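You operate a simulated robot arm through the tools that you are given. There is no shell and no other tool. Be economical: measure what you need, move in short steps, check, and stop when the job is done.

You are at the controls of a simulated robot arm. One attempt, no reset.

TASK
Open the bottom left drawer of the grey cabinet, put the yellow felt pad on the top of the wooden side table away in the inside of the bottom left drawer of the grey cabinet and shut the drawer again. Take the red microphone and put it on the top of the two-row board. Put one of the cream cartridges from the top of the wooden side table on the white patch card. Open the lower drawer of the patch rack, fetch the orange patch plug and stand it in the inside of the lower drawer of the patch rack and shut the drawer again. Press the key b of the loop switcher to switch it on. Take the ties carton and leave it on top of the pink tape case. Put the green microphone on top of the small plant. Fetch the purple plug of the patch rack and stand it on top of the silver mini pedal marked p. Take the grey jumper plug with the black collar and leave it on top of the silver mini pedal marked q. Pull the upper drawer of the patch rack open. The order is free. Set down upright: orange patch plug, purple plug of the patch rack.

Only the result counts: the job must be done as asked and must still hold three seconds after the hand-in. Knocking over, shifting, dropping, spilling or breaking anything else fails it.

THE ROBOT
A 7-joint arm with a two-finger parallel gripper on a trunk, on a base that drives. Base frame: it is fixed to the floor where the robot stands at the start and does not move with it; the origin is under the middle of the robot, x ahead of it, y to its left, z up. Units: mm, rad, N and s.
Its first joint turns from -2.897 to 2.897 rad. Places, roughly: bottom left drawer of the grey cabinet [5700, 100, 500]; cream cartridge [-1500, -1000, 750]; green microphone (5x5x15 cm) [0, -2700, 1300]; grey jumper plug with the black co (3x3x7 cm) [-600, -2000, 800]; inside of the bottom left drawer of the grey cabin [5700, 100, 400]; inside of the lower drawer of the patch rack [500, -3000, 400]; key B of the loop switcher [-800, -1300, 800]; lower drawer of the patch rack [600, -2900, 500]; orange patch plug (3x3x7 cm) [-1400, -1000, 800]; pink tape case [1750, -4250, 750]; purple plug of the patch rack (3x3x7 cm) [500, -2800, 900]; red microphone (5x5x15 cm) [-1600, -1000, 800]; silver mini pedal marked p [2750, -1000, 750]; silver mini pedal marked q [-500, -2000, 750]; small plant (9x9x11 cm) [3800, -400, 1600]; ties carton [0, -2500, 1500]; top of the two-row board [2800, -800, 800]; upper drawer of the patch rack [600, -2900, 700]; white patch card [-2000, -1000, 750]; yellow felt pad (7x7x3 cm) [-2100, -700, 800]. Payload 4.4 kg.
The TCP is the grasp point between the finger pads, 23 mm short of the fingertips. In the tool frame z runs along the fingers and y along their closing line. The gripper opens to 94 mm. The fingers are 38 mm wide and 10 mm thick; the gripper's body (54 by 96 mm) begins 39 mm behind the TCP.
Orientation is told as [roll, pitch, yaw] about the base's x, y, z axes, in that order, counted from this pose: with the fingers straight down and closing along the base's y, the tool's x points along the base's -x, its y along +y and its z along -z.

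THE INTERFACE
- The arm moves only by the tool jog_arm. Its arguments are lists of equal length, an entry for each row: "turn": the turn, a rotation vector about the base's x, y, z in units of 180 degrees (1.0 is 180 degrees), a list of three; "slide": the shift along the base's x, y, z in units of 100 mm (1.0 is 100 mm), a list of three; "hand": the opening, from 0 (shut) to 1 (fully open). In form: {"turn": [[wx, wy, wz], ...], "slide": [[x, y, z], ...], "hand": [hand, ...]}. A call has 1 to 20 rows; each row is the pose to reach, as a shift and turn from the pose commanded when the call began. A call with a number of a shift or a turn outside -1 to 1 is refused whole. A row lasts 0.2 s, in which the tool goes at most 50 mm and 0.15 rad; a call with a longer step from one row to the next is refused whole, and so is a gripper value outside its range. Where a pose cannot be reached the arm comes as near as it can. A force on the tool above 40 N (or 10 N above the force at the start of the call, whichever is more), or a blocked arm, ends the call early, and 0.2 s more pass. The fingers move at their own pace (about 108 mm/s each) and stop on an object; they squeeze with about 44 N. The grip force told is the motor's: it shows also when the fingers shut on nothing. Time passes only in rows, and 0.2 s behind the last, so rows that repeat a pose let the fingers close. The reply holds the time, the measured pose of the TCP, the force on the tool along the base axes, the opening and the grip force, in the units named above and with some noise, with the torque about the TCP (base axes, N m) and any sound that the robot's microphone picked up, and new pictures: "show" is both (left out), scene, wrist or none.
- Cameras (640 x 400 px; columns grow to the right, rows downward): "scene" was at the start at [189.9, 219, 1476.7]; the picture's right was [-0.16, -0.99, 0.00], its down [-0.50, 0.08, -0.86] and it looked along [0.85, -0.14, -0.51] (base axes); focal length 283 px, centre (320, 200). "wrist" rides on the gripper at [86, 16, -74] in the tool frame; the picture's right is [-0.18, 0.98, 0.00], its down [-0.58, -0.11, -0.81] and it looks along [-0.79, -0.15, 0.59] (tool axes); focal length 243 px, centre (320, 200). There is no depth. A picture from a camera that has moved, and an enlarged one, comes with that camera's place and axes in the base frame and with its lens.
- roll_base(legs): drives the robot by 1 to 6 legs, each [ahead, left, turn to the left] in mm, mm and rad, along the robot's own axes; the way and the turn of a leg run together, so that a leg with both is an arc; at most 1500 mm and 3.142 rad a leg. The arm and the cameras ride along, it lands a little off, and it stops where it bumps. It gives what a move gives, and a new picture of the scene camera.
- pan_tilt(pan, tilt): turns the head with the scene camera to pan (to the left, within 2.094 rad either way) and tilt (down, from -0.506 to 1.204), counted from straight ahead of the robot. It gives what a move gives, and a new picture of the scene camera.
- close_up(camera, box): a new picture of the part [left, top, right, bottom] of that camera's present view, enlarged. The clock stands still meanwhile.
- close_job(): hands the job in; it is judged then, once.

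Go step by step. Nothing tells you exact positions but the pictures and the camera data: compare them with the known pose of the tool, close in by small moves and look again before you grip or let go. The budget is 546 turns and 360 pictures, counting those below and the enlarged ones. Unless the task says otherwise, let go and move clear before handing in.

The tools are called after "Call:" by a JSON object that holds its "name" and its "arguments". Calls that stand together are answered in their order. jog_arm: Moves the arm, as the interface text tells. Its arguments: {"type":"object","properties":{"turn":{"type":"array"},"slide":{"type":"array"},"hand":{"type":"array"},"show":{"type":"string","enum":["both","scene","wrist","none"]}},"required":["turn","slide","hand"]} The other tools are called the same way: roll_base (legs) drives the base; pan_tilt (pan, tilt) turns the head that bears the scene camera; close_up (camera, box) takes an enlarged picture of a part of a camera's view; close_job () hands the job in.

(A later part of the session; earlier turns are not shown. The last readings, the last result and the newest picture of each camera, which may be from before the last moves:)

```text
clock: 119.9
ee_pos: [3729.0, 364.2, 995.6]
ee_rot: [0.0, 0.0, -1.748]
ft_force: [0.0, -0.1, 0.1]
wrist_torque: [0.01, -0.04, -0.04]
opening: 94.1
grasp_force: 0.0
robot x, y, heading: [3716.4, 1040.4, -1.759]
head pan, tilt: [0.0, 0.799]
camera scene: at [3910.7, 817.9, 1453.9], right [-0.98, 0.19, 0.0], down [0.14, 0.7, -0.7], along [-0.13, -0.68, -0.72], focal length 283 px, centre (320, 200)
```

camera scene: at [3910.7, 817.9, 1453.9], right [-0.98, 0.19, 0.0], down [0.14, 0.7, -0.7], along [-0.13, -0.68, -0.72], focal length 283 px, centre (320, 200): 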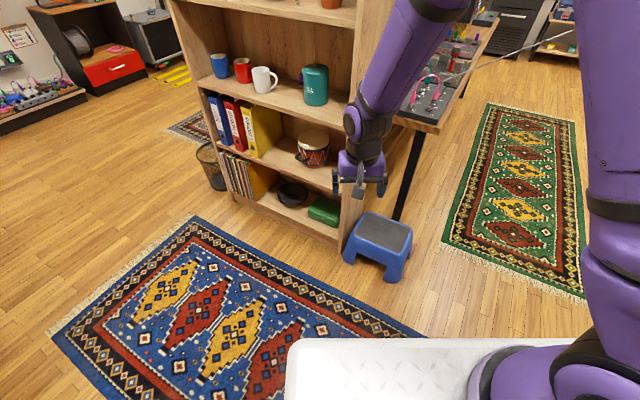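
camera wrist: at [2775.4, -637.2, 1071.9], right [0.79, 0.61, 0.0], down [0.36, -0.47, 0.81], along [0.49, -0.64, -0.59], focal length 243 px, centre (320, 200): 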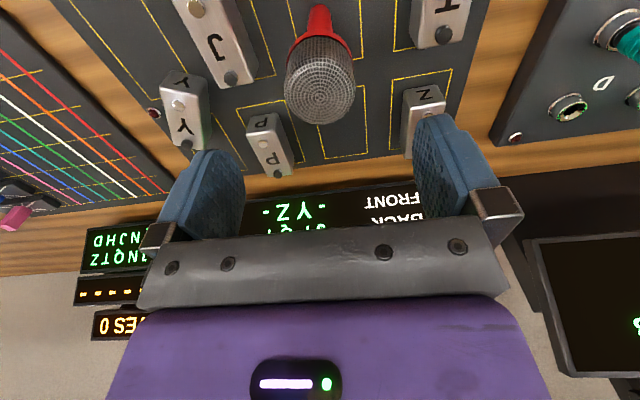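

The stool seems to be where it was, and I will compare again later from the desk station. I drive along the aisle to face the grey cabinet.

Call:
{"name": "roll_base", "arguments": {"legs": [[0, 0, 1.045], [950, -170, 0], [950, -170, 0], [0, 0, 1.5]]}}

Call:
{"name": "pan_tilt", "arguments": {"pan": 0, "tilt": 0.8}}

```text
clock: 135.8
ee_pos: [5302.9, 103.5, 997.3]
ee_rot: [0.001, 0.0, 0.789]
ft_force: [-0.8, 1.0, 0.6]
wrist_torque: [0.01, -0.01, 0.02]
opening: 94.2
grasp_force: 0.1
robot x, y, heading: [4928.8, -464.4, 0.774]
head pan, tilt: [0.0, 0.799]
camera scene: at [4896.4, -170.4, 1453.9], right [0.7, -0.72, 0.0], down [-0.51, -0.5, -0.7], along [0.5, 0.49, -0.72], focal length 283 px, centre (320, 200)
```

scene: 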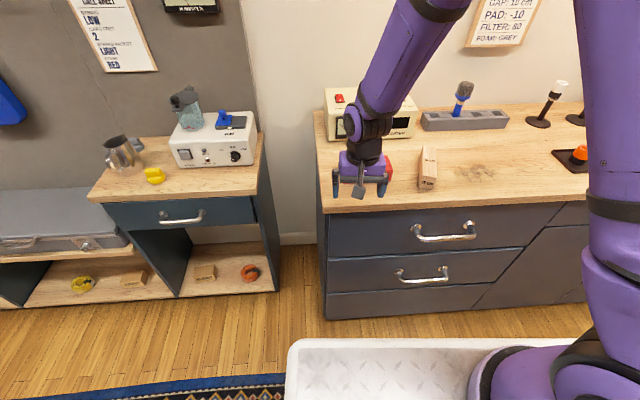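

```text
clock: 136.4
ee_pos: [5301.8, 102.3, 995.8]
ee_rot: [-0.002, 0.0, 0.787]
ft_force: [0.1, -0.3, -0.2]
wrist_torque: [-0.01, 0.01, 0.0]
opening: 94.0
grasp_force: 0.1
robot x, y, heading: [4931.7, -465.4, 0.774]
head pan, tilt: [0.0, 0.799]
camera scene: at [4896.4, -170.5, 1453.9], right [0.7, -0.72, 0.0], down [-0.51, -0.5, -0.7], along [0.5, 0.49, -0.72], focal length 283 px, centre (320, 200)
```

scene: 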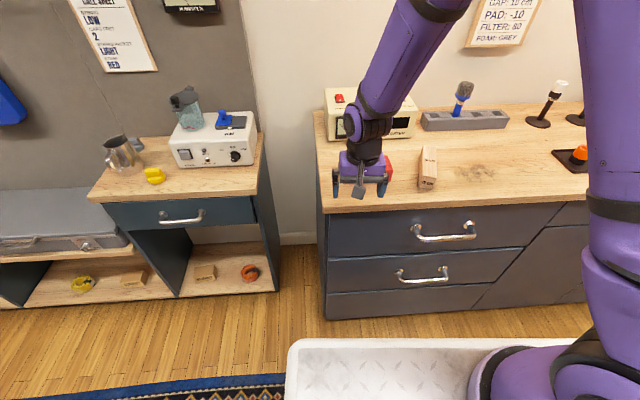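

The grey cabinet has two handled drawers in the left stack; the lower handle is near (5534,-72,482). I adjust the base so it is ahead and square.

Call:
{"name": "roll_base", "arguments": {"legs": [[0, 0, 0.062], [0, -190, 0]]}}

Call:
{"name": "jog_arm", "arguments": {"turn": [[0, 0, -0.045], [0, 0, -0.09], [0, 0, -0.135], [0, 0, -0.18], [0, 0, -0.225], [0, 0, -0.27], [0, 0, -0.315], [0, 0, -0.36], [0, 0, -0.405], [0, 0, -0.45], [0, 0, -0.5]], "slide": [[0, 0, 0], [0, 0, 0], [0, 0, 0], [0, 0, 0], [0, 0, 0], [0, 0, 0], [0, 0, 0], [0, 0, 0], [0, 0, 0], [0, 0, 0], [0, 0, 0]], "hand": [1, 1, 1, 1, 1, 1, 1, 1, 1, 1, 1]}}

```text
clock: 138.4
ee_pos: [5407.2, -3.0, 997.1]
ee_rot: [0.001, 0.0, 0.853]
ft_force: [0.5, -0.5, -0.3]
wrist_torque: [0.02, 0.01, 0.01]
opening: 93.9
grasp_force: 0.1
robot x, y, heading: [5073.1, -592.5, 0.84]
head pan, tilt: [0.0, 0.799]
camera scene: at [5019.0, -300.8, 1453.9], right [0.74, -0.67, 0.0], down [-0.48, -0.53, -0.7], along [0.47, 0.52, -0.72], focal length 283 px, centre (320, 200)
```

scene: 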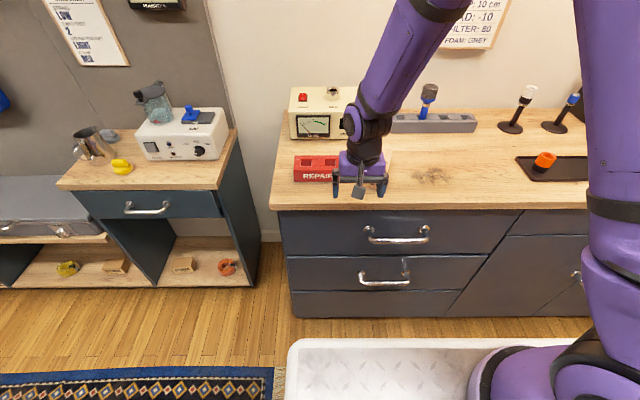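

```text
refused: row 11 steps farther than a row can; nothing moved
```

The lower handle's bar is about 43 mm in front of the face at (5553,-68,449). I turn the tool so the fingers close vertically once tilted, and lower it.

Call:
{"name": "jog_arm", "arguments": {"turn": [[0, 0, -0.046], [0, 0, -0.092], [0, 0, -0.138], [0, 0, -0.184], [0, 0, -0.23], [0, 0, -0.276], [0, 0, -0.322], [0, 0, -0.368], [0, 0, -0.414], [0, 0, -0.46], [0, 0, -0.504]], "slide": [[0, 0, 0], [0.1, -0.1, 0], [0.2, -0.3, 0], [0.3, -0.4, 0], [0.4, -0.5, 0], [0.5, -0.6, 0], [0.6, -0.7, 0], [0.7, -0.8, -0.2], [0.76, -1, -0.4], [0.76, -1, -0.7], [0.76, -1, -1]], "hand": [1, 1, 1, 1, 1, 1, 1, 1, 1, 1, 1], "show": "none"}}

Call:
{"name": "jog_arm", "arguments": {"turn": [[0, 0, 0], [0, 0, 0]], "slide": [[-0.2, -0.4, -0.3], [-0.37, -0.6, -0.7]], "hand": [0.6, 0.6], "show": "none"}}

Call:
{"name": "jog_arm", "arguments": {"turn": [[0.035, -0.031, 0], [0.07, -0.062, 0], [0.105, -0.093, 0], [0.14, -0.124, 0], [0.175, -0.155, 0], [0.21, -0.186, 0], [0.248, -0.222, 0]], "slide": [[0, 0, -0.2], [0, 0, -0.4], [0, 0, -0.6], [0, 0, -0.8], [0, 0, -1], [0, 0, -1], [0, 0, -1]], "hand": [0.6, 0.6, 0.6, 0.6, 0.6, 0.6, 0.6], "show": "both"}}

```text
clock: 140.8
ee_pos: [5482.1, -102.2, 897.0]
ee_rot: [0.003, -0.002, -0.733]
ft_force: [-0.5, 0.4, -0.3]
wrist_torque: [0.0, -0.04, -0.02]
opening: 94.0
grasp_force: 0.1
robot x, y, heading: [5070.8, -586.6, 0.836]
head pan, tilt: [0.0, 0.799]
```

```text
refused: row 1 steps farther than a row can; nothing moved
```

```text
refused: row 7 steps farther than a row can; nothing moved
```

I redo those with shorter steps.

Call:
{"name": "jog_arm", "arguments": {"turn": [[0, 0, 0], [0, 0, 0], [0, 0, 0]], "slide": [[0, -0.35, -0.3], [0, -0.43, -0.7], [0, -0.43, -1]], "hand": [0.6, 0.6, 0.6], "show": "none"}}

Call:
{"name": "jog_arm", "arguments": {"turn": [[0.035, -0.031, 0], [0.07, -0.062, 0], [0.105, -0.093, 0], [0.14, -0.124, 0], [0.175, -0.155, 0], [0.21, -0.186, 0], [0.245, -0.217, 0]], "slide": [[0, 0, -0.2], [0, 0, -0.4], [0, 0, -0.6], [0, 0, -0.8], [0, 0, -1], [0, 0, -1], [0, 0, -1]], "hand": [0.6, 0.6, 0.6, 0.6, 0.6, 0.6, 0.6], "show": "none"}}

Call:
{"name": "jog_arm", "arguments": {"turn": [[0, 0, 0], [0, 0, 0], [0, 0, 0]], "slide": [[0, 0, -0.3], [0, 0, -0.7], [0, 0, -1]], "hand": [0.6, 0.6, 0.6], "show": "both"}}

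```text
clock: 141.6
ee_pos: [5482.0, -144.4, 796.1]
ee_rot: [0.0, -0.001, -0.729]
ft_force: [0.3, 0.1, 1.1]
wrist_torque: [0.05, 0.01, 0.0]
opening: 56.5
grasp_force: 0.0
robot x, y, heading: [5073.5, -592.2, 0.833]
head pan, tilt: [0.0, 0.799]
```

```text
clock: 143.2
ee_pos: [5483.2, -144.4, 697.1]
ee_rot: [1.031, 0.009, -0.729]
ft_force: [0.4, -0.5, -0.1]
wrist_torque: [-0.01, 0.02, -0.03]
opening: 56.3
grasp_force: 0.1
robot x, y, heading: [5070.9, -589.8, 0.839]
head pan, tilt: [0.0, 0.799]
```

```text
clock: 144.0
ee_pos: [5484.8, -144.0, 597.8]
ee_rot: [1.03, 0.007, -0.728]
ft_force: [0.0, -1.0, 0.5]
wrist_torque: [0.0, 0.02, -0.01]
opening: 56.3
grasp_force: 0.2
robot x, y, heading: [5073.7, -592.5, 0.833]
head pan, tilt: [0.0, 0.799]
camera scene: at [5018.9, -300.7, 1453.9], right [0.74, -0.67, 0.0], down [-0.48, -0.53, -0.7], along [0.47, 0.52, -0.72], focal length 283 px, centre (320, 200)
camera wrist: at [5383.0, -128.2, 650.7], right [0.48, 0.25, 0.84], down [-0.06, -0.95, 0.32], along [0.88, -0.2, -0.44], focal length 243 px, centre (320, 200)
```

scene: 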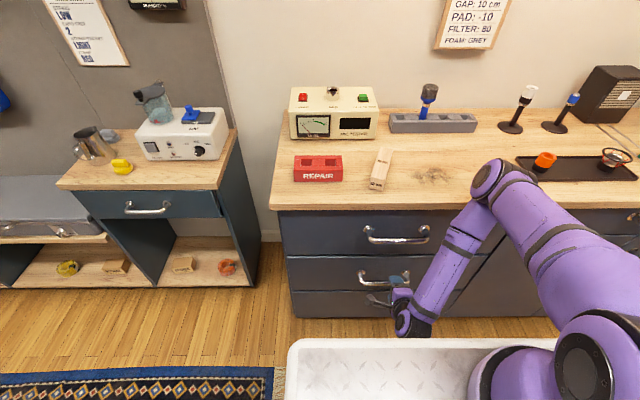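
wrist: 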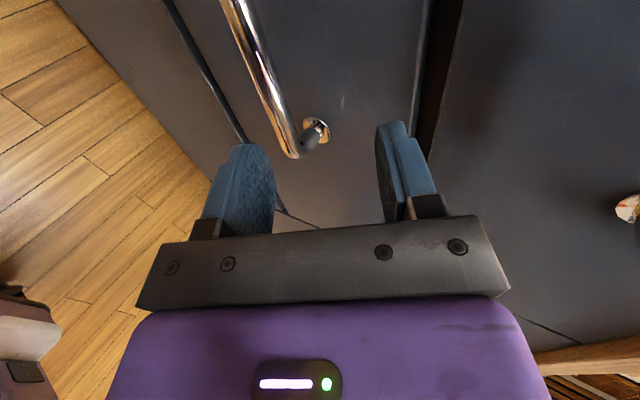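

The tilt works. I lower 73 mm so the fingers point at the bar.

Call:
{"name": "jog_arm", "arguments": {"turn": [[0, 0, 0], [0, 0, 0]], "slide": [[0, 0, -0.4], [0, 0, -0.73]], "hand": [0.6, 0.6], "show": "both"}}

```text
clock: 144.6
ee_pos: [5484.0, -146.1, 522.1]
ee_rot: [1.028, 0.006, -0.727]
ft_force: [-0.2, -0.2, -0.3]
wrist_torque: [0.0, -0.01, 0.01]
opening: 56.3
grasp_force: 0.0
robot x, y, heading: [5067.9, -592.9, 0.837]
head pan, tilt: [0.0, 0.799]
camera scene: at [5019.0, -300.7, 1453.9], right [0.74, -0.67, 0.0], down [-0.48, -0.53, -0.7], along [0.47, 0.52, -0.72], focal length 283 px, centre (320, 200)
camera wrist: at [5382.2, -130.1, 576.7], right [0.48, 0.25, 0.84], down [-0.06, -0.95, 0.32], along [0.88, -0.2, -0.44], focal length 243 px, centre (320, 200)
```

scene: 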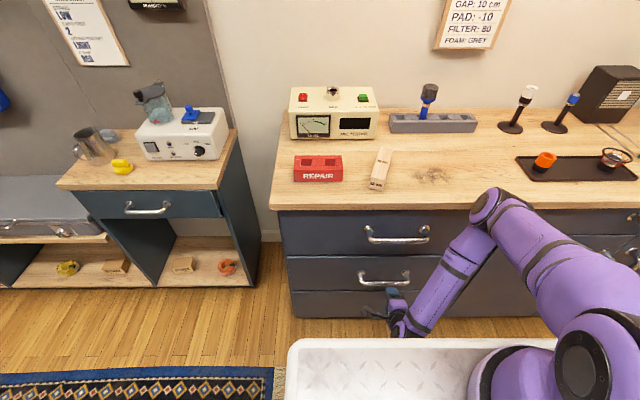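
wrist: 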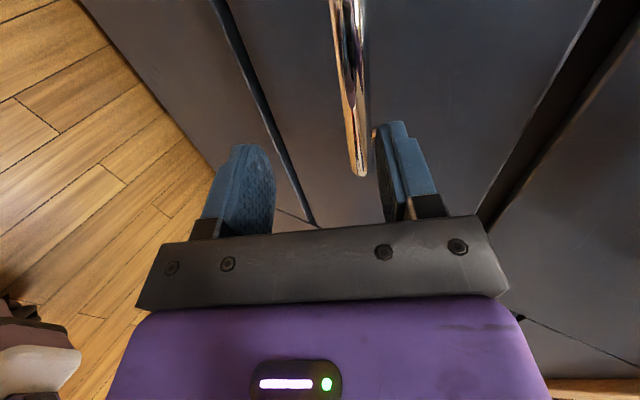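

Triangulating again, the bar is at about (5527,-80,506), slightly above the tool axis. I move in along the tool direction with a narrower opening.

Call:
{"name": "jog_arm", "arguments": {"turn": [[0, 0, 0], [0, 0, 0]], "slide": [[0.09, 0.1, 0.21], [0.24, 0.28, 0.09]], "hand": [0.42, 0.42], "show": "wrist"}}

```text
clock: 145.2
ee_pos: [5507.9, -116.0, 533.1]
ee_rot: [1.026, 0.006, -0.728]
ft_force: [-0.2, 0.0, -0.1]
wrist_torque: [0.02, 0.02, 0.04]
opening: 39.6
grasp_force: 0.0
robot x, y, heading: [5068.2, -589.5, 0.837]
head pan, tilt: [0.0, 0.799]
camera wrist: at [5407.1, -101.4, 585.7], right [0.48, 0.25, 0.84], down [-0.06, -0.95, 0.32], along [0.88, -0.2, -0.44], focal length 243 px, centre (320, 200)
```

wrist: 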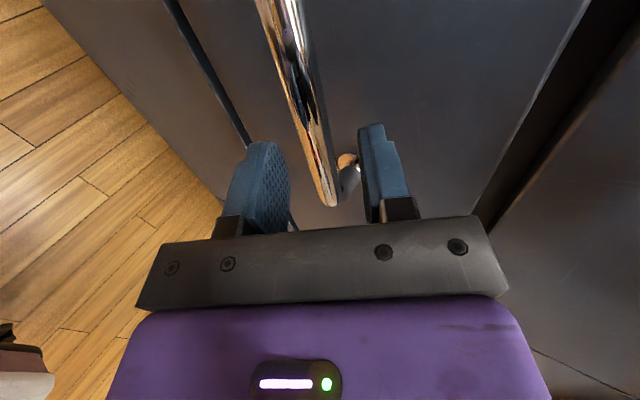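

Aligned with the bar. I advance about 37 mm, a bit left, and close.

Call:
{"name": "jog_arm", "arguments": {"turn": [[0, 0, 0], [0, 0, 0]], "slide": [[-0.05, 0.2, -0.1], [0.1, 0.33, -0.23]], "hand": [0.42, 0.42], "show": "wrist"}}

```text
clock: 145.8
ee_pos: [5518.0, -83.9, 509.8]
ee_rot: [1.029, 0.006, -0.726]
ft_force: [-0.6, -0.6, 0.1]
wrist_torque: [-0.02, -0.02, 0.0]
opening: 39.6
grasp_force: 0.1
robot x, y, heading: [5075.1, -590.8, 0.84]
head pan, tilt: [0.0, 0.799]
camera wrist: at [5417.0, -68.0, 562.6], right [0.48, 0.25, 0.84], down [-0.06, -0.95, 0.32], along [0.88, -0.21, -0.44], focal length 243 px, centre (320, 200)
```

wrist: 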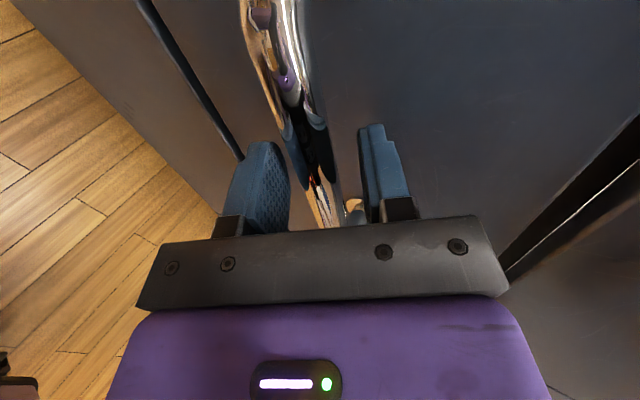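

The bar lies between the fingers. I close.

Call:
{"name": "jog_arm", "arguments": {"turn": [[0, 0, 0], [0, 0, 0], [0, 0, 0]], "slide": [[0, 0, 0], [0, 0, 0], [0, 0, 0]], "hand": [0, 0, 0], "show": "wrist"}}

```text
clock: 146.6
ee_pos: [5518.8, -84.9, 508.5]
ee_rot: [1.027, 0.006, -0.728]
ft_force: [-3.1, 1.3, -16.4]
wrist_torque: [-1.12, -1.18, 1.0]
opening: 19.8
grasp_force: 44.9
robot x, y, heading: [5070.8, -589.8, 0.839]
head pan, tilt: [0.0, 0.799]
camera wrist: at [5416.7, -68.3, 562.0], right [0.48, 0.25, 0.84], down [-0.06, -0.94, 0.32], along [0.88, -0.21, -0.44], focal length 243 px, centre (320, 200)
```

wrist: 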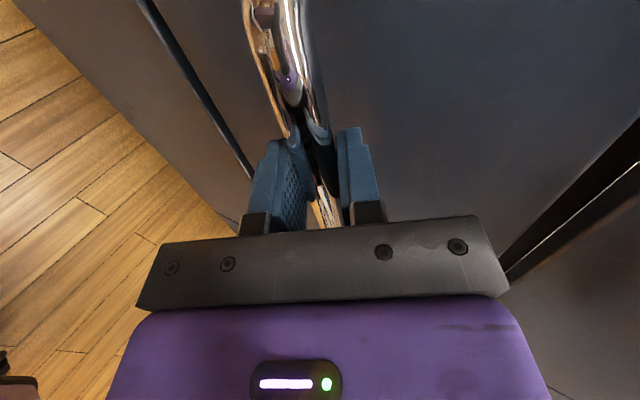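

Gripped. I pull back 90 mm with the arm to test.

Call:
{"name": "jog_arm", "arguments": {"turn": [[0, 0, 0], [0, 0, 0], [0, 0, 0], [0, 0, 0]], "slide": [[-0.15, -0.17, 0], [-0.3, -0.335, 0], [-0.45, -0.5, 0], [-0.6, -0.67, 0]], "hand": [0, 0, 0, 0], "show": "both"}}

```text
clock: 147.1
ee_pos: [5495.9, -110.3, 508.7]
ee_rot: [1.024, 0.004, -0.726]
ft_force: [-1.0, 1.8, -14.6]
wrist_torque: [-0.68, -0.43, 0.8]
opening: 20.0
grasp_force: 45.2
robot x, y, heading: [5072.7, -592.5, 0.836]
head pan, tilt: [0.0, 0.799]
stopped in row 2: the force on the tool passed its limit at 42 N (the readings are from after the stop); the commanded pose is now the measured one
camera scene: at [5019.1, -300.3, 1453.9], right [0.74, -0.67, 0.0], down [-0.48, -0.53, -0.7], along [0.47, 0.52, -0.72], focal length 283 px, centre (320, 200)
camera wrist: at [5394.1, -93.8, 562.2], right [0.48, 0.26, 0.84], down [-0.06, -0.94, 0.33], along [0.88, -0.21, -0.44], focal length 243 px, centre (320, 200)
```

scene: 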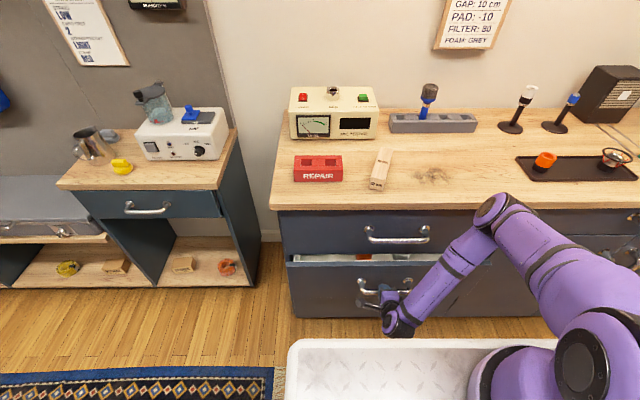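
wrist: 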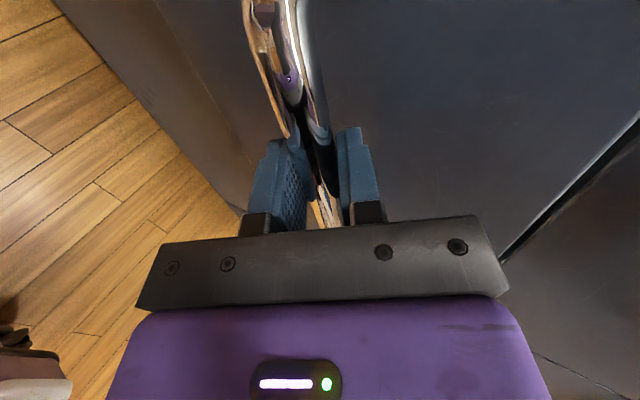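

It opens; the quick step tripped the force limit. I pull more slowly and relax the vertical load.

Call:
{"name": "jog_arm", "arguments": {"turn": [[0, 0, 0], [0, 0, 0], [0, 0, 0], [0, 0, 0], [0, 0, 0], [0, 0, 0], [0, 0, 0], [0, 0, 0], [0, 0, 0], [0, 0, 0], [0, 0, 0], [0, 0, 0]], "slide": [[0, 0, -0.02], [-0.05, -0.055, -0.03], [-0.1, -0.11, -0.03], [-0.16, -0.18, -0.03], [-0.22, -0.25, -0.03], [-0.28, -0.315, -0.03], [-0.34, -0.38, -0.03], [-0.4, -0.445, -0.03], [-0.46, -0.51, -0.03], [-0.52, -0.58, -0.03], [-0.58, -0.65, -0.03], [-0.64, -0.715, -0.03]], "hand": [0, 0, 0, 0, 0, 0, 0, 0, 0, 0, 0, 0], "show": "none"}}

Call:
{"name": "roll_base", "arguments": {"legs": [[-100, 0, 0]]}}

```text
clock: 148.1
ee_pos: [5483.0, -123.6, 508.2]
ee_rot: [1.028, 0.004, -0.727]
ft_force: [0.6, 0.9, 8.6]
wrist_torque: [-0.85, -0.86, 0.88]
opening: 20.0
grasp_force: 45.3
robot x, y, heading: [5072.1, -592.5, 0.836]
head pan, tilt: [0.0, 0.799]
stopped in row 4: the force on the tool passed its limit at 42 N (the readings are from after the stop); the commanded pose is now the measured one
```

```text
clock: 149.3
ee_pos: [5417.2, -198.1, 509.0]
ee_rot: [1.03, 0.004, -0.729]
ft_force: [7.9, -4.9, 22.1]
wrist_torque: [-0.76, -1.0, 1.41]
opening: 19.8
grasp_force: 45.3
robot x, y, heading: [5005.9, -661.2, 0.838]
head pan, tilt: [0.0, 0.799]
camera scene: at [4952.3, -374.9, 1454.0], right [0.74, -0.67, 0.0], down [-0.48, -0.53, -0.7], along [0.47, 0.52, -0.72], focal length 283 px, centre (320, 200)
```

scene: 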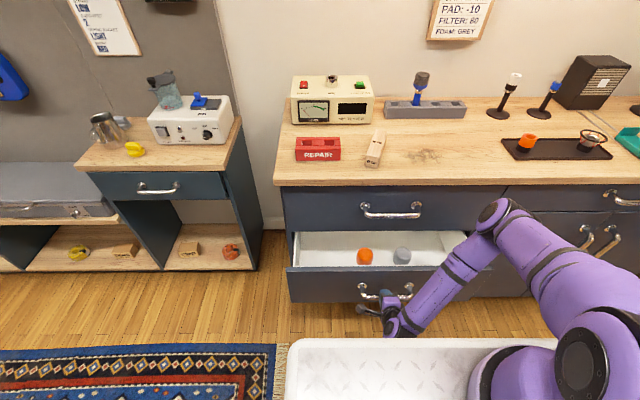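

The base pull works well; the drawer is about 150 mm open. I pull 90 mm more.

Call:
{"name": "roll_base", "arguments": {"legs": [[-90, 0, 0]]}}

Call:
{"name": "close_up", "arguments": {"camera": "scene", "box": [260, 180, 500, 330]}}

```text
clock: 150.4
ee_pos: [5355.4, -265.8, 508.7]
ee_rot: [1.031, 0.002, -0.731]
ft_force: [7.5, -4.8, 12.1]
wrist_torque: [-0.8, -0.89, 1.44]
opening: 19.8
grasp_force: 45.0
robot x, y, heading: [4943.2, -730.2, 0.834]
head pan, tilt: [0.0, 0.799]
camera scene: at [4891.6, -442.1, 1454.0], right [0.74, -0.67, 0.0], down [-0.48, -0.53, -0.7], along [0.47, 0.52, -0.72], focal length 283 px, centre (320, 200)
```

scene: 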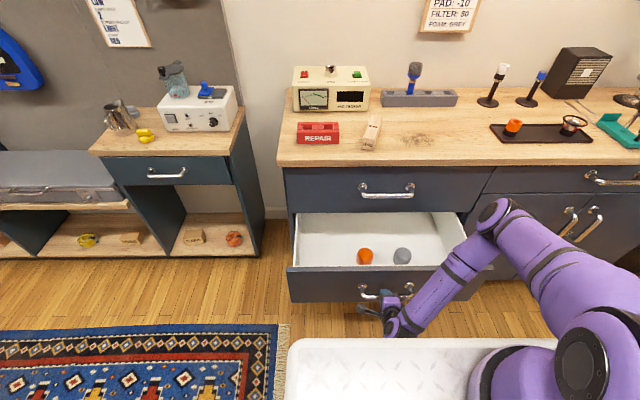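

```text
2.67 times, centred on (380, 255) of scene
camera zoom: at [4891.6, -442.1, 1454.0], right [0.74, -0.67, 0.0], down [-0.48, -0.53, -0.7], along [0.47, 0.52, -0.72], focal length 754 px, centre (160, 53)
```

zoom: 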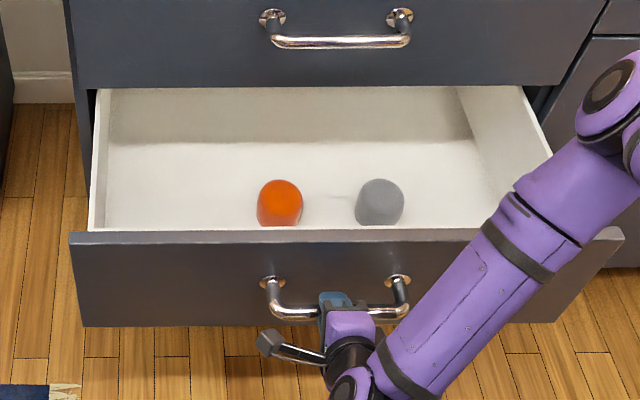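

The drawer is 245 mm open with free room on the left. I release the handle and retreat.

Call:
{"name": "jog_arm", "arguments": {"turn": [[0, 0, 0], [0, 0, 0], [0, 0, 0], [0, 0, 0], [0, 0, 0]], "slide": [[0, 0, 0], [0, 0, 0], [-0.19, -0.21, 0.17], [-0.38, -0.42, 0.34], [-0.57, -0.64, 0.51]], "hand": [0.45, 0.45, 0.45, 0.45, 0.45], "show": "both"}}

```text
clock: 151.6
ee_pos: [5298.1, -329.3, 561.8]
ee_rot: [1.029, 0.005, -0.731]
ft_force: [-0.1, 0.1, -0.1]
wrist_torque: [0.01, 0.02, 0.0]
opening: 42.3
grasp_force: 0.0
robot x, y, heading: [4944.2, -736.4, 0.833]
head pan, tilt: [0.0, 0.799]
camera scene: at [4891.8, -441.7, 1453.9], right [0.74, -0.67, 0.0], down [-0.48, -0.53, -0.7], along [0.47, 0.52, -0.72], focal length 283 px, centre (320, 200)
camera wrist: at [5198.3, -312.9, 614.6], right [0.48, 0.25, 0.84], down [-0.07, -0.95, 0.32], along [0.88, -0.21, -0.44], focal length 243 px, centre (320, 200)
```

scene: 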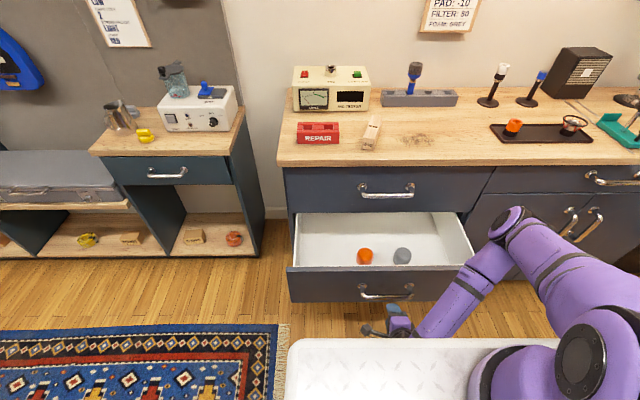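
wrist: 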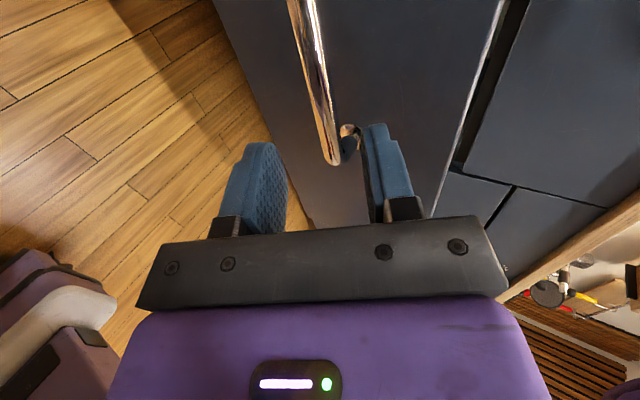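

I restore the tool to pointing down, yaw it back and raise it.

Call:
{"name": "jog_arm", "arguments": {"turn": [[-0.035, 0.031, 0], [-0.07, 0.062, 0], [-0.105, 0.093, 0], [-0.14, 0.124, 0], [-0.175, 0.155, 0], [-0.21, 0.186, 0], [-0.245, 0.217, 0]], "slide": [[0, 0, 0.2], [0, 0, 0.4], [0, 0, 0.6], [0, 0, 0.8], [0, 0, 1], [0, 0, 1], [0, 0, 1]], "hand": [1, 1, 1, 1, 1, 1, 1], "show": "none"}}

Call:
{"name": "jog_arm", "arguments": {"turn": [[0, 0, 0.046], [0, 0, 0.092], [0, 0, 0.138], [0, 0, 0.184], [0, 0, 0.23], [0, 0, 0.276], [0, 0, 0.322], [0, 0, 0.368], [0, 0, 0.414], [0, 0, 0.46], [0, 0, 0.5]], "slide": [[0, 0, 0.2], [0, 0, 0.4], [0, 0, 0.6], [0, 0, 0.8], [0, 0, 1], [0, 0, 1], [0, 0, 1], [0, 0, 1], [0, 0, 1], [0, 0, 1], [0, 0, 1]], "hand": [1, 1, 1, 1, 1, 1, 1, 1, 1, 1, 1], "show": "none"}}

Call:
{"name": "jog_arm", "arguments": {"turn": [[0, 0, 0], [0, 0, 0]], "slide": [[0, 0, 0.5], [0, 0, 1]], "hand": [1, 1], "show": "none"}}

Call:
{"name": "jog_arm", "arguments": {"turn": [[0, 0, 0], [0, 0, 0]], "slide": [[0, 0, 0.5], [0, 0, 1]], "hand": [1, 1], "show": "none"}}

```text
clock: 153.2
ee_pos: [5299.5, -331.4, 659.2]
ee_rot: [-0.002, -0.004, -0.732]
ft_force: [0.2, 0.2, -0.6]
wrist_torque: [0.02, 0.03, 0.02]
opening: 94.2
grasp_force: 0.0
robot x, y, heading: [4944.3, -725.9, 0.837]
head pan, tilt: [0.0, 0.799]
```

```text
clock: 155.6
ee_pos: [5299.2, -330.5, 760.4]
ee_rot: [0.003, -0.002, 0.842]
ft_force: [-0.1, -0.2, 0.1]
wrist_torque: [-0.05, 0.03, -0.04]
opening: 94.1
grasp_force: 0.0
robot x, y, heading: [4941.8, -729.7, 0.833]
head pan, tilt: [0.0, 0.799]
```

```text
clock: 156.2
ee_pos: [5299.4, -329.6, 859.3]
ee_rot: [0.0, -0.002, 0.84]
ft_force: [0.9, 0.3, -0.8]
wrist_torque: [-0.01, 0.01, -0.02]
opening: 94.0
grasp_force: 0.1
robot x, y, heading: [4947.9, -731.9, 0.836]
head pan, tilt: [0.0, 0.799]
```

```text
clock: 156.8
ee_pos: [5308.3, -311.1, 959.7]
ee_rot: [0.001, 0.0, 0.84]
ft_force: [1.5, 0.5, -0.5]
wrist_torque: [-0.06, 0.03, 0.02]
opening: 94.0
grasp_force: 0.1
out of reach, approached as far as the arm can: row 1, 2
robot x, y, heading: [4943.5, -735.3, 0.838]
head pan, tilt: [0.0, 0.799]
```

I now drive back west to the side table for the yellow pad, through clear waypoints.

Call:
{"name": "roll_base", "arguments": {"legs": [[0, 0, 1.58], [1008, -168, 0], [1008, -168, 0], [0, 0, 1.565]]}}

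```text
clock: 174.7
ee_pos: [3288.6, 446.3, 959.6]
ee_rot: [0.002, -0.004, -2.29]
ft_force: [-0.1, 0.3, -0.1]
wrist_torque: [0.02, -0.01, 0.0]
opening: 94.0
grasp_force: 0.1
robot x, y, heading: [3649.0, 869.3, -2.295]
head pan, tilt: [0.0, 0.799]
camera scene: at [3705.4, 578.2, 1453.9], right [-0.75, 0.66, 0.0], down [0.48, 0.54, -0.7], along [-0.46, -0.52, -0.72], focal length 283 px, centre (320, 200)
```

scene: 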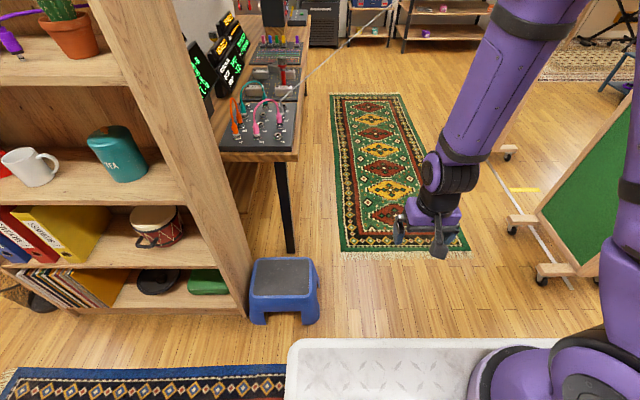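

The stool is at its old place, about (3383,-60). I continue west.

Call:
{"name": "roll_base", "arguments": {"legs": [[898, -378, 0], [1108, 158, 0], [1102, -558, 0], [407, -944, 0], [407, -944, 0]]}}

```text
clock: 200.8
ee_pos: [-1345.2, -700.3, 960.1]
ee_rot: [0.001, -0.002, -2.281]
ft_force: [-0.5, 0.2, -0.2]
wrist_torque: [0.01, 0.05, 0.0]
opening: 93.8
grasp_force: 0.0
robot x, y, heading: [-992.1, -269.5, -2.285]
head pan, tilt: [0.0, 0.799]
camera scene: at [-930.6, -564.7, 1453.9], right [-0.75, 0.66, 0.0], down [0.47, 0.54, -0.7], along [-0.46, -0.53, -0.72], focal length 283 px, centre (320, 200)
```

scene: 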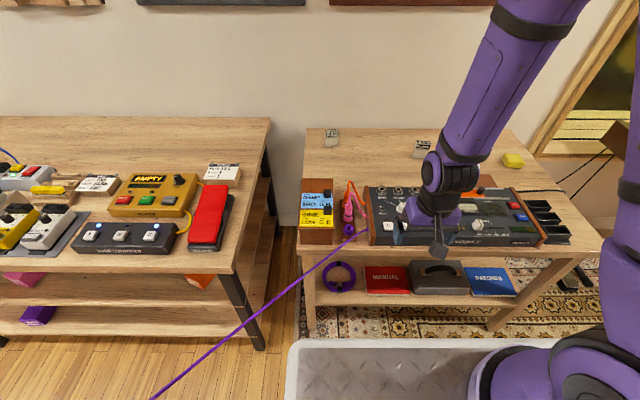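

The pad is visible at upper right. I move to the station for it.

Call:
{"name": "roll_base", "arguments": {"legs": [[0, -418, 0], [270, 0, 0]]}}

Call:
{"name": "pan_tilt", "arguments": {"pan": -0.1, "tilt": 0.75}}

```text
clock: 204.9
ee_pos: [-1840.9, -621.7, 961.5]
ee_rot: [0.003, -0.003, -2.292]
ft_force: [-0.1, -0.5, -0.6]
wrist_torque: [-0.01, 0.02, -0.02]
opening: 94.1
grasp_force: 0.0
robot x, y, heading: [-1480.4, -199.0, -2.3]
head pan, tilt: [0.0, 0.799]
camera scene: at [-1424.2, -491.0, 1453.9], right [-0.75, 0.66, 0.0], down [0.48, 0.54, -0.7], along [-0.46, -0.52, -0.72], focal length 283 px, centre (320, 200)
```

scene: 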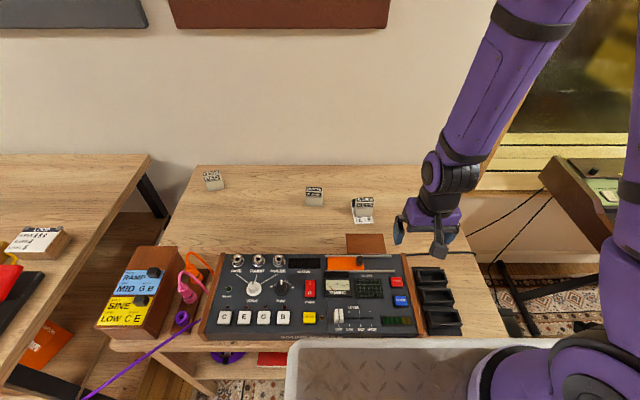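

```text
clock: 205.6
ee_pos: [-1840.1, -622.2, 959.3]
ee_rot: [0.002, -0.001, -2.29]
ft_force: [0.0, 0.6, -0.5]
wrist_torque: [-0.01, 0.02, -0.02]
opening: 93.8
grasp_force: 0.0
robot x, y, heading: [-1480.5, -197.7, -2.294]
head pan, tilt: [-0.099, 0.75]
camera scene: at [-1431.4, -486.9, 1457.9], right [-0.68, 0.73, 0.0], down [0.5, 0.46, -0.73], along [-0.54, -0.5, -0.68], focal length 283 px, centre (320, 200)
```

scene: 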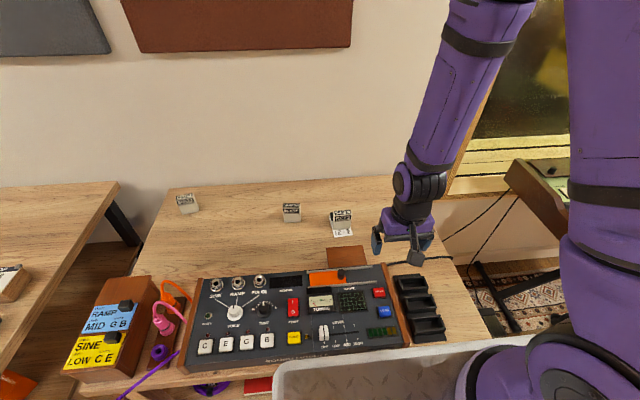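

The pad is hidden behind the arm, at about (-2092,-737). I move the arm over it.

Call:
{"name": "jog_arm", "arguments": {"turn": [[0, 0, 0], [0, 0, 0], [0, 0, 0]], "slide": [[-0.4, -0.18, 0], [-0.8, -0.36, 0], [-1, -0.46, 0]], "hand": [1, 1, 1], "show": "none"}}

Call:
{"name": "jog_arm", "arguments": {"turn": [[0, 0, 0], [0, 0, 0], [0, 0, 0]], "slide": [[-0.4, -0.18, 0], [-0.8, -0.36, 0], [-1, -0.46, -0.3]], "hand": [1, 1, 1], "show": "both"}}

```text
clock: 206.3
ee_pos: [-1941.3, -666.6, 961.3]
ee_rot: [0.0, -0.002, -2.291]
ft_force: [0.5, 0.2, -0.4]
wrist_torque: [0.0, 0.01, -0.03]
opening: 94.1
grasp_force: 0.1
robot x, y, heading: [-1479.0, -197.7, -2.298]
head pan, tilt: [-0.099, 0.75]
```

```text
clock: 207.2
ee_pos: [-2039.6, -716.0, 930.8]
ee_rot: [0.001, -0.002, -2.29]
ft_force: [-1.0, 0.2, 0.4]
wrist_torque: [0.03, 0.02, -0.02]
opening: 93.7
grasp_force: 0.0
robot x, y, heading: [-1482.7, -197.3, -2.296]
head pan, tilt: [-0.099, 0.75]
camera scene: at [-1431.0, -486.5, 1458.0], right [-0.68, 0.73, 0.0], down [0.5, 0.46, -0.73], along [-0.54, -0.5, -0.68], focal length 283 px, centre (320, 200)
camera wrist: at [-1970.5, -661.1, 1005.1], right [0.62, -0.79, 0.0], down [-0.47, -0.36, 0.81], along [-0.63, -0.5, -0.59], focal length 243 px, centre (320, 200)
```

scene: 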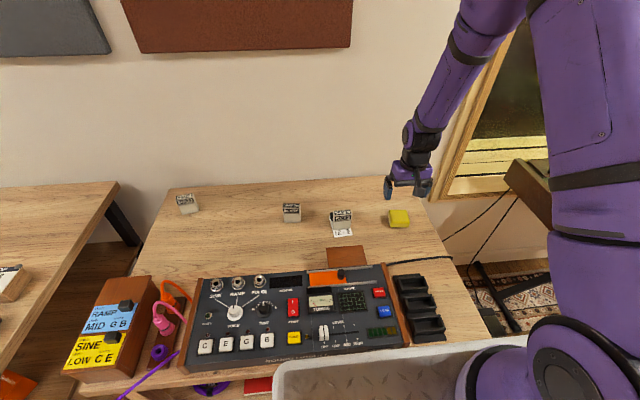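
wrist: 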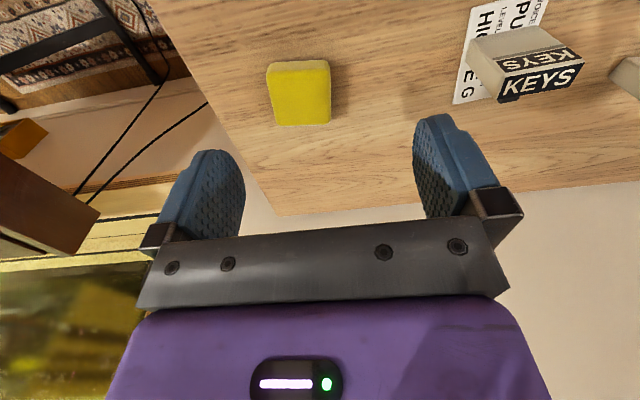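

The pad is 43 ahead and 29 right of the tool. I go over it and down.

Call:
{"name": "jog_arm", "arguments": {"turn": [[0, 0, 0], [0, 0, 0], [0, 0, -0.02], [0, 0, -0.02]], "slide": [[-0.47, -0.12, 0], [-0.5, -0.13, -0.3], [-0.5, -0.13, -0.7], [-0.5, -0.13, -1]], "hand": [1, 1, 1, 1], "show": "wrist"}}

```text
clock: 208.2
ee_pos: [-2089.8, -728.7, 830.1]
ee_rot: [0.002, -0.003, -2.356]
ft_force: [0.2, -0.5, 1.0]
wrist_torque: [-0.02, 0.03, 0.01]
opening: 93.9
grasp_force: 0.1
robot x, y, heading: [-1481.1, -196.5, -2.296]
head pan, tilt: [-0.099, 0.75]
camera wrist: at [-2017.1, -678.1, 904.5], right [0.57, -0.82, 0.0], down [-0.49, -0.33, 0.81], along [-0.67, -0.46, -0.59], focal length 243 px, centre (320, 200)
```

wrist: 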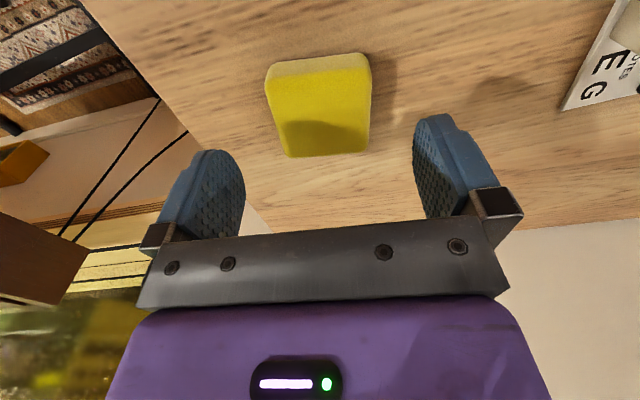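

Well centred. I lower 58 mm, grip and lift.

Call:
{"name": "jog_arm", "arguments": {"turn": [[0, 0, 0], [0, 0, 0], [0, 0, 0], [0, 0, 0], [0, 0, 0]], "slide": [[0, 0, -0.35], [0, 0, -0.58], [0, 0, -0.58], [0, 0, -0.58], [0, 0, -0.58]], "hand": [1, 1, 0.4, 0.4, 0.4], "show": "none"}}

Call:
{"name": "jog_arm", "arguments": {"turn": [[0, 0, 0], [0, 0, 0], [0, 0, 0]], "slide": [[0, 0, 0.3], [0, 0, 0.6], [0, 0, 1]], "hand": [0.4, 0.4, 0.4], "show": "wrist"}}

```text
clock: 209.3
ee_pos: [-2090.6, -728.2, 770.4]
ee_rot: [0.001, -0.002, -2.354]
ft_force: [0.3, -0.4, 0.4]
wrist_torque: [-0.05, -0.01, 0.01]
opening: 66.0
grasp_force: 43.6
robot x, y, heading: [-1482.2, -198.6, -2.303]
head pan, tilt: [-0.099, 0.75]
```

```text
clock: 210.2
ee_pos: [-2090.1, -729.4, 871.6]
ee_rot: [0.003, 0.0, -2.355]
ft_force: [-0.5, -0.9, -0.8]
wrist_torque: [0.01, -0.02, -0.01]
opening: 65.9
grasp_force: 44.2
robot x, y, heading: [-1484.2, -198.0, -2.296]
head pan, tilt: [-0.099, 0.75]
camera wrist: at [-2018.3, -679.5, 945.8], right [0.57, -0.82, 0.0], down [-0.49, -0.33, 0.81], along [-0.66, -0.46, -0.59], focal length 243 px, centre (320, 200)
```

wrist: 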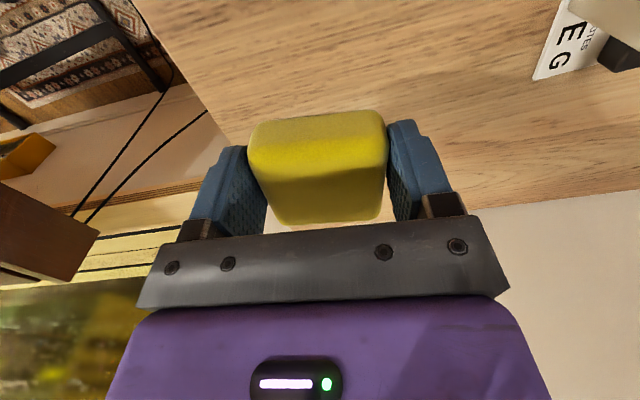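

Pad held. I raise and retract the arm, then drive back east.

Call:
{"name": "jog_arm", "arguments": {"turn": [[0, 0, 0], [0, 0, 0], [0, 0, 0], [0, 0, 0]], "slide": [[0, 0, 0.5], [0, 0, 0.9], [0.4, 0.2, 0.9], [0.8, 0.4, 0.9]], "hand": [0.4, 0.4, 0.4, 0.4], "show": "none"}}

Call:
{"name": "jog_arm", "arguments": {"turn": [[0, 0, 0], [0, 0, 0], [0, 0, 0]], "slide": [[0.4, 0.2, 0], [0.8, 0.4, 0], [1, 0.5, 0]], "hand": [0.4, 0.4, 0.4], "show": "none"}}

Call:
{"name": "roll_base", "arguments": {"legs": [[-270, 0, 0], [-408, 1178, 0], [-408, 1178, 0], [-1100, 561, 0], [-1109, -155, 0], [-911, 368, 0]]}}

```text
clock: 211.2
ee_pos: [-2008.9, -689.2, 960.4]
ee_rot: [0.002, -0.002, -2.357]
ft_force: [0.7, 0.1, -1.7]
wrist_torque: [0.0, -0.01, 0.0]
opening: 65.4
grasp_force: 43.9
robot x, y, heading: [-1481.7, -198.8, -2.294]
head pan, tilt: [-0.099, 0.75]
```

```text
clock: 211.9
ee_pos: [-1908.2, -638.6, 963.2]
ee_rot: [0.001, 0.0, -2.356]
ft_force: [1.0, 0.4, 0.3]
wrist_torque: [-0.03, -0.02, 0.0]
opening: 65.2
grasp_force: 43.6
robot x, y, heading: [-1478.4, -199.8, -2.293]
head pan, tilt: [-0.099, 0.75]
```

```text
clock: 241.4
ee_pos: [3244.3, 332.1, 962.9]
ee_rot: [0.001, -0.003, -2.385]
ft_force: [0.5, 1.1, 0.4]
wrist_torque: [0.04, -0.01, -0.02]
opening: 64.0
grasp_force: 44.3
robot x, y, heading: [3687.1, 762.3, -2.328]
head pan, tilt: [-0.099, 0.75]
camera scene: at [3727.2, 471.0, 1457.9], right [-0.66, 0.76, 0.0], down [0.52, 0.45, -0.73], along [-0.55, -0.48, -0.68], focal length 283 px, centre (320, 200)
```

scene: 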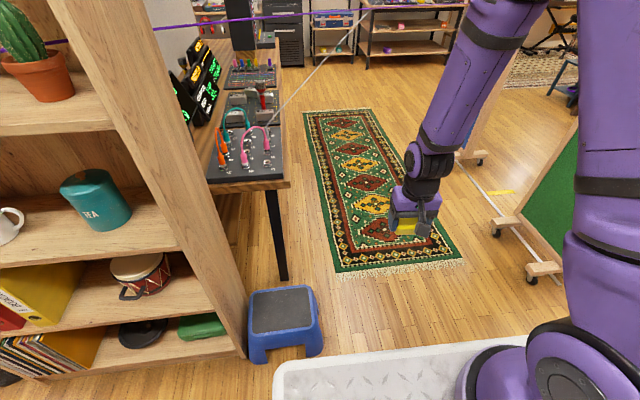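

Pad still held. I continue down the aisle to the open drawer, with the arm trailing, then turn to face it.

Call:
{"name": "roll_base", "arguments": {"legs": [[0, 0, -1.535], [-916, 96, 0], [-916, 96, 0], [0, 0, -1.58]]}}

Call:
{"name": "pan_tilt", "arguments": {"pan": 0, "tilt": 0.8}}

```text
clock: 258.3
ee_pos: [5345.8, -205.7, 963.0]
ee_rot: [0.003, -0.002, 0.759]
ft_force: [0.1, 0.1, -0.3]
wrist_torque: [0.03, 0.01, -0.01]
opening: 64.0
grasp_force: 44.0
robot x, y, heading: [4905.3, -635.5, 0.819]
head pan, tilt: [-0.099, 0.75]
camera scene: at [4866.1, -348.9, 1457.9], right [0.66, -0.75, 0.0], down [-0.51, -0.45, -0.73], along [0.55, 0.48, -0.68], focal length 283 px, centre (320, 200)
```

scene: 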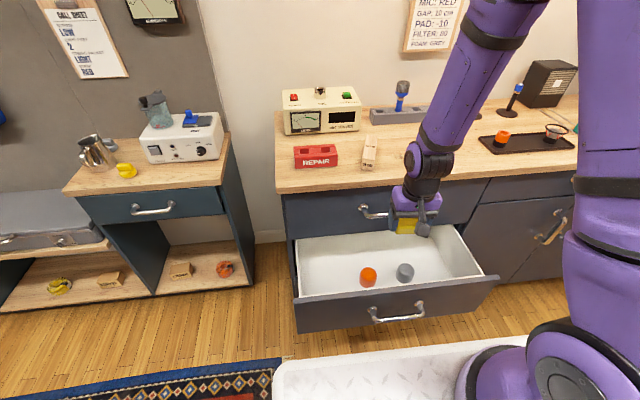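

```text
clock: 259.0
ee_pos: [5344.9, -205.6, 963.5]
ee_rot: [0.003, 0.0, 0.758]
ft_force: [0.1, -0.1, -0.3]
wrist_torque: [0.02, 0.02, 0.01]
opening: 63.8
grasp_force: 43.8
robot x, y, heading: [4908.0, -630.7, 0.818]
head pan, tilt: [0.0, 0.799]
camera scene: at [4858.9, -344.6, 1453.9], right [0.73, -0.68, 0.0], down [-0.49, -0.52, -0.7], along [0.48, 0.51, -0.72], focal length 283 px, centre (320, 200)
```

scene: 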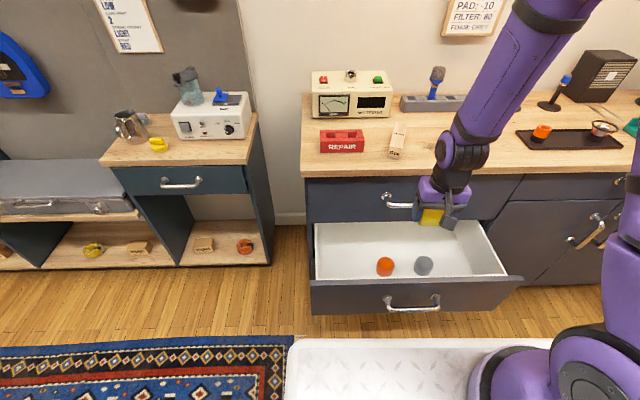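

The free left part of the drawer is under about (5335,-22). I move the pad over it and start down.

Call:
{"name": "jog_arm", "arguments": {"turn": [[0, 0, 0.01], [0, 0, 0.02], [0, 0, 0.02]], "slide": [[-0.02, 0.45, 0], [-0.05, 0.92, 0], [-0.05, 0.92, -0.4]], "hand": [0.4, 0.4, 0.4], "show": "none"}}

Call:
{"name": "jog_arm", "arguments": {"turn": [[0, 0, 0], [0, 0, 0], [0, 0, 0]], "slide": [[-0.02, 0.45, 0], [-0.05, 0.92, 0], [-0.05, 0.92, -0.4]], "hand": [0.4, 0.4, 0.4], "show": "none"}}

Call:
{"name": "jog_arm", "arguments": {"turn": [[0, 0, 0], [0, 0, 0]], "slide": [[0, 0, -0.5], [0, 0, -1]], "hand": [0.4, 0.4], "show": "none"}}

Call:
{"name": "jog_arm", "arguments": {"turn": [[0, 0, 0], [0, 0, 0]], "slide": [[0, 0, -0.5], [0, 0, -0.9]], "hand": [0.4, 0.4], "show": "both"}}

```text
clock: 259.8
ee_pos: [5339.4, -114.4, 921.8]
ee_rot: [0.002, -0.002, 0.823]
ft_force: [0.3, -0.4, 0.3]
wrist_torque: [0.04, 0.0, 0.0]
opening: 63.6
grasp_force: 44.9
robot x, y, heading: [4906.7, -635.1, 0.818]
head pan, tilt: [0.0, 0.799]
```

```text
clock: 260.6
ee_pos: [5336.5, -21.8, 882.3]
ee_rot: [0.002, -0.002, 0.821]
ft_force: [0.0, 0.1, 0.7]
wrist_torque: [0.01, -0.02, -0.02]
opening: 63.9
grasp_force: 44.3
robot x, y, heading: [4904.8, -637.2, 0.822]
head pan, tilt: [0.0, 0.799]
```

```text
clock: 261.2
ee_pos: [5338.1, -21.6, 783.2]
ee_rot: [0.003, -0.002, 0.825]
ft_force: [-0.2, -1.1, 0.6]
wrist_torque: [0.02, -0.02, 0.01]
opening: 63.9
grasp_force: 44.1
robot x, y, heading: [4904.0, -636.8, 0.815]
head pan, tilt: [0.0, 0.799]
```

```text
clock: 261.8
ee_pos: [5335.3, -21.8, 693.7]
ee_rot: [0.0, -0.002, 0.823]
ft_force: [0.2, 0.7, 0.6]
wrist_torque: [-0.02, -0.01, 0.04]
opening: 63.7
grasp_force: 44.4
robot x, y, heading: [4907.9, -632.7, 0.82]
head pan, tilt: [0.0, 0.799]
camera scene: at [4858.7, -344.9, 1454.0], right [0.73, -0.68, 0.0], down [-0.49, -0.52, -0.7], along [0.48, 0.51, -0.72], focal length 283 px, centre (320, 200)
camera wrist: at [5264.6, -74.6, 768.5], right [-0.59, 0.8, 0.0], down [0.48, 0.35, 0.81], along [0.65, 0.48, -0.59], focal length 243 px, centre (320, 200)
```

scene: 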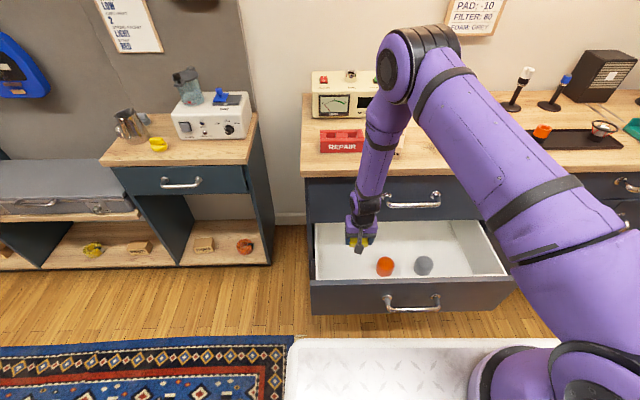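
wrist: 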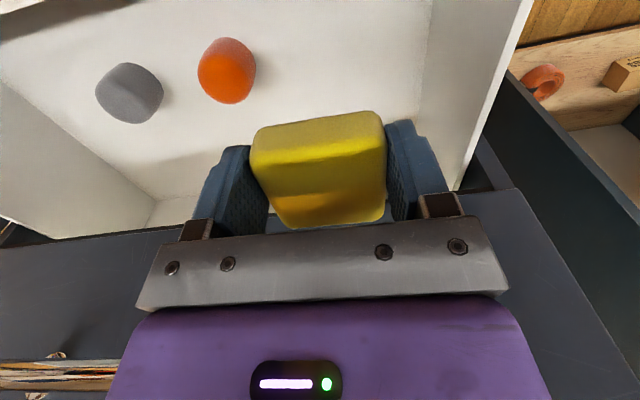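

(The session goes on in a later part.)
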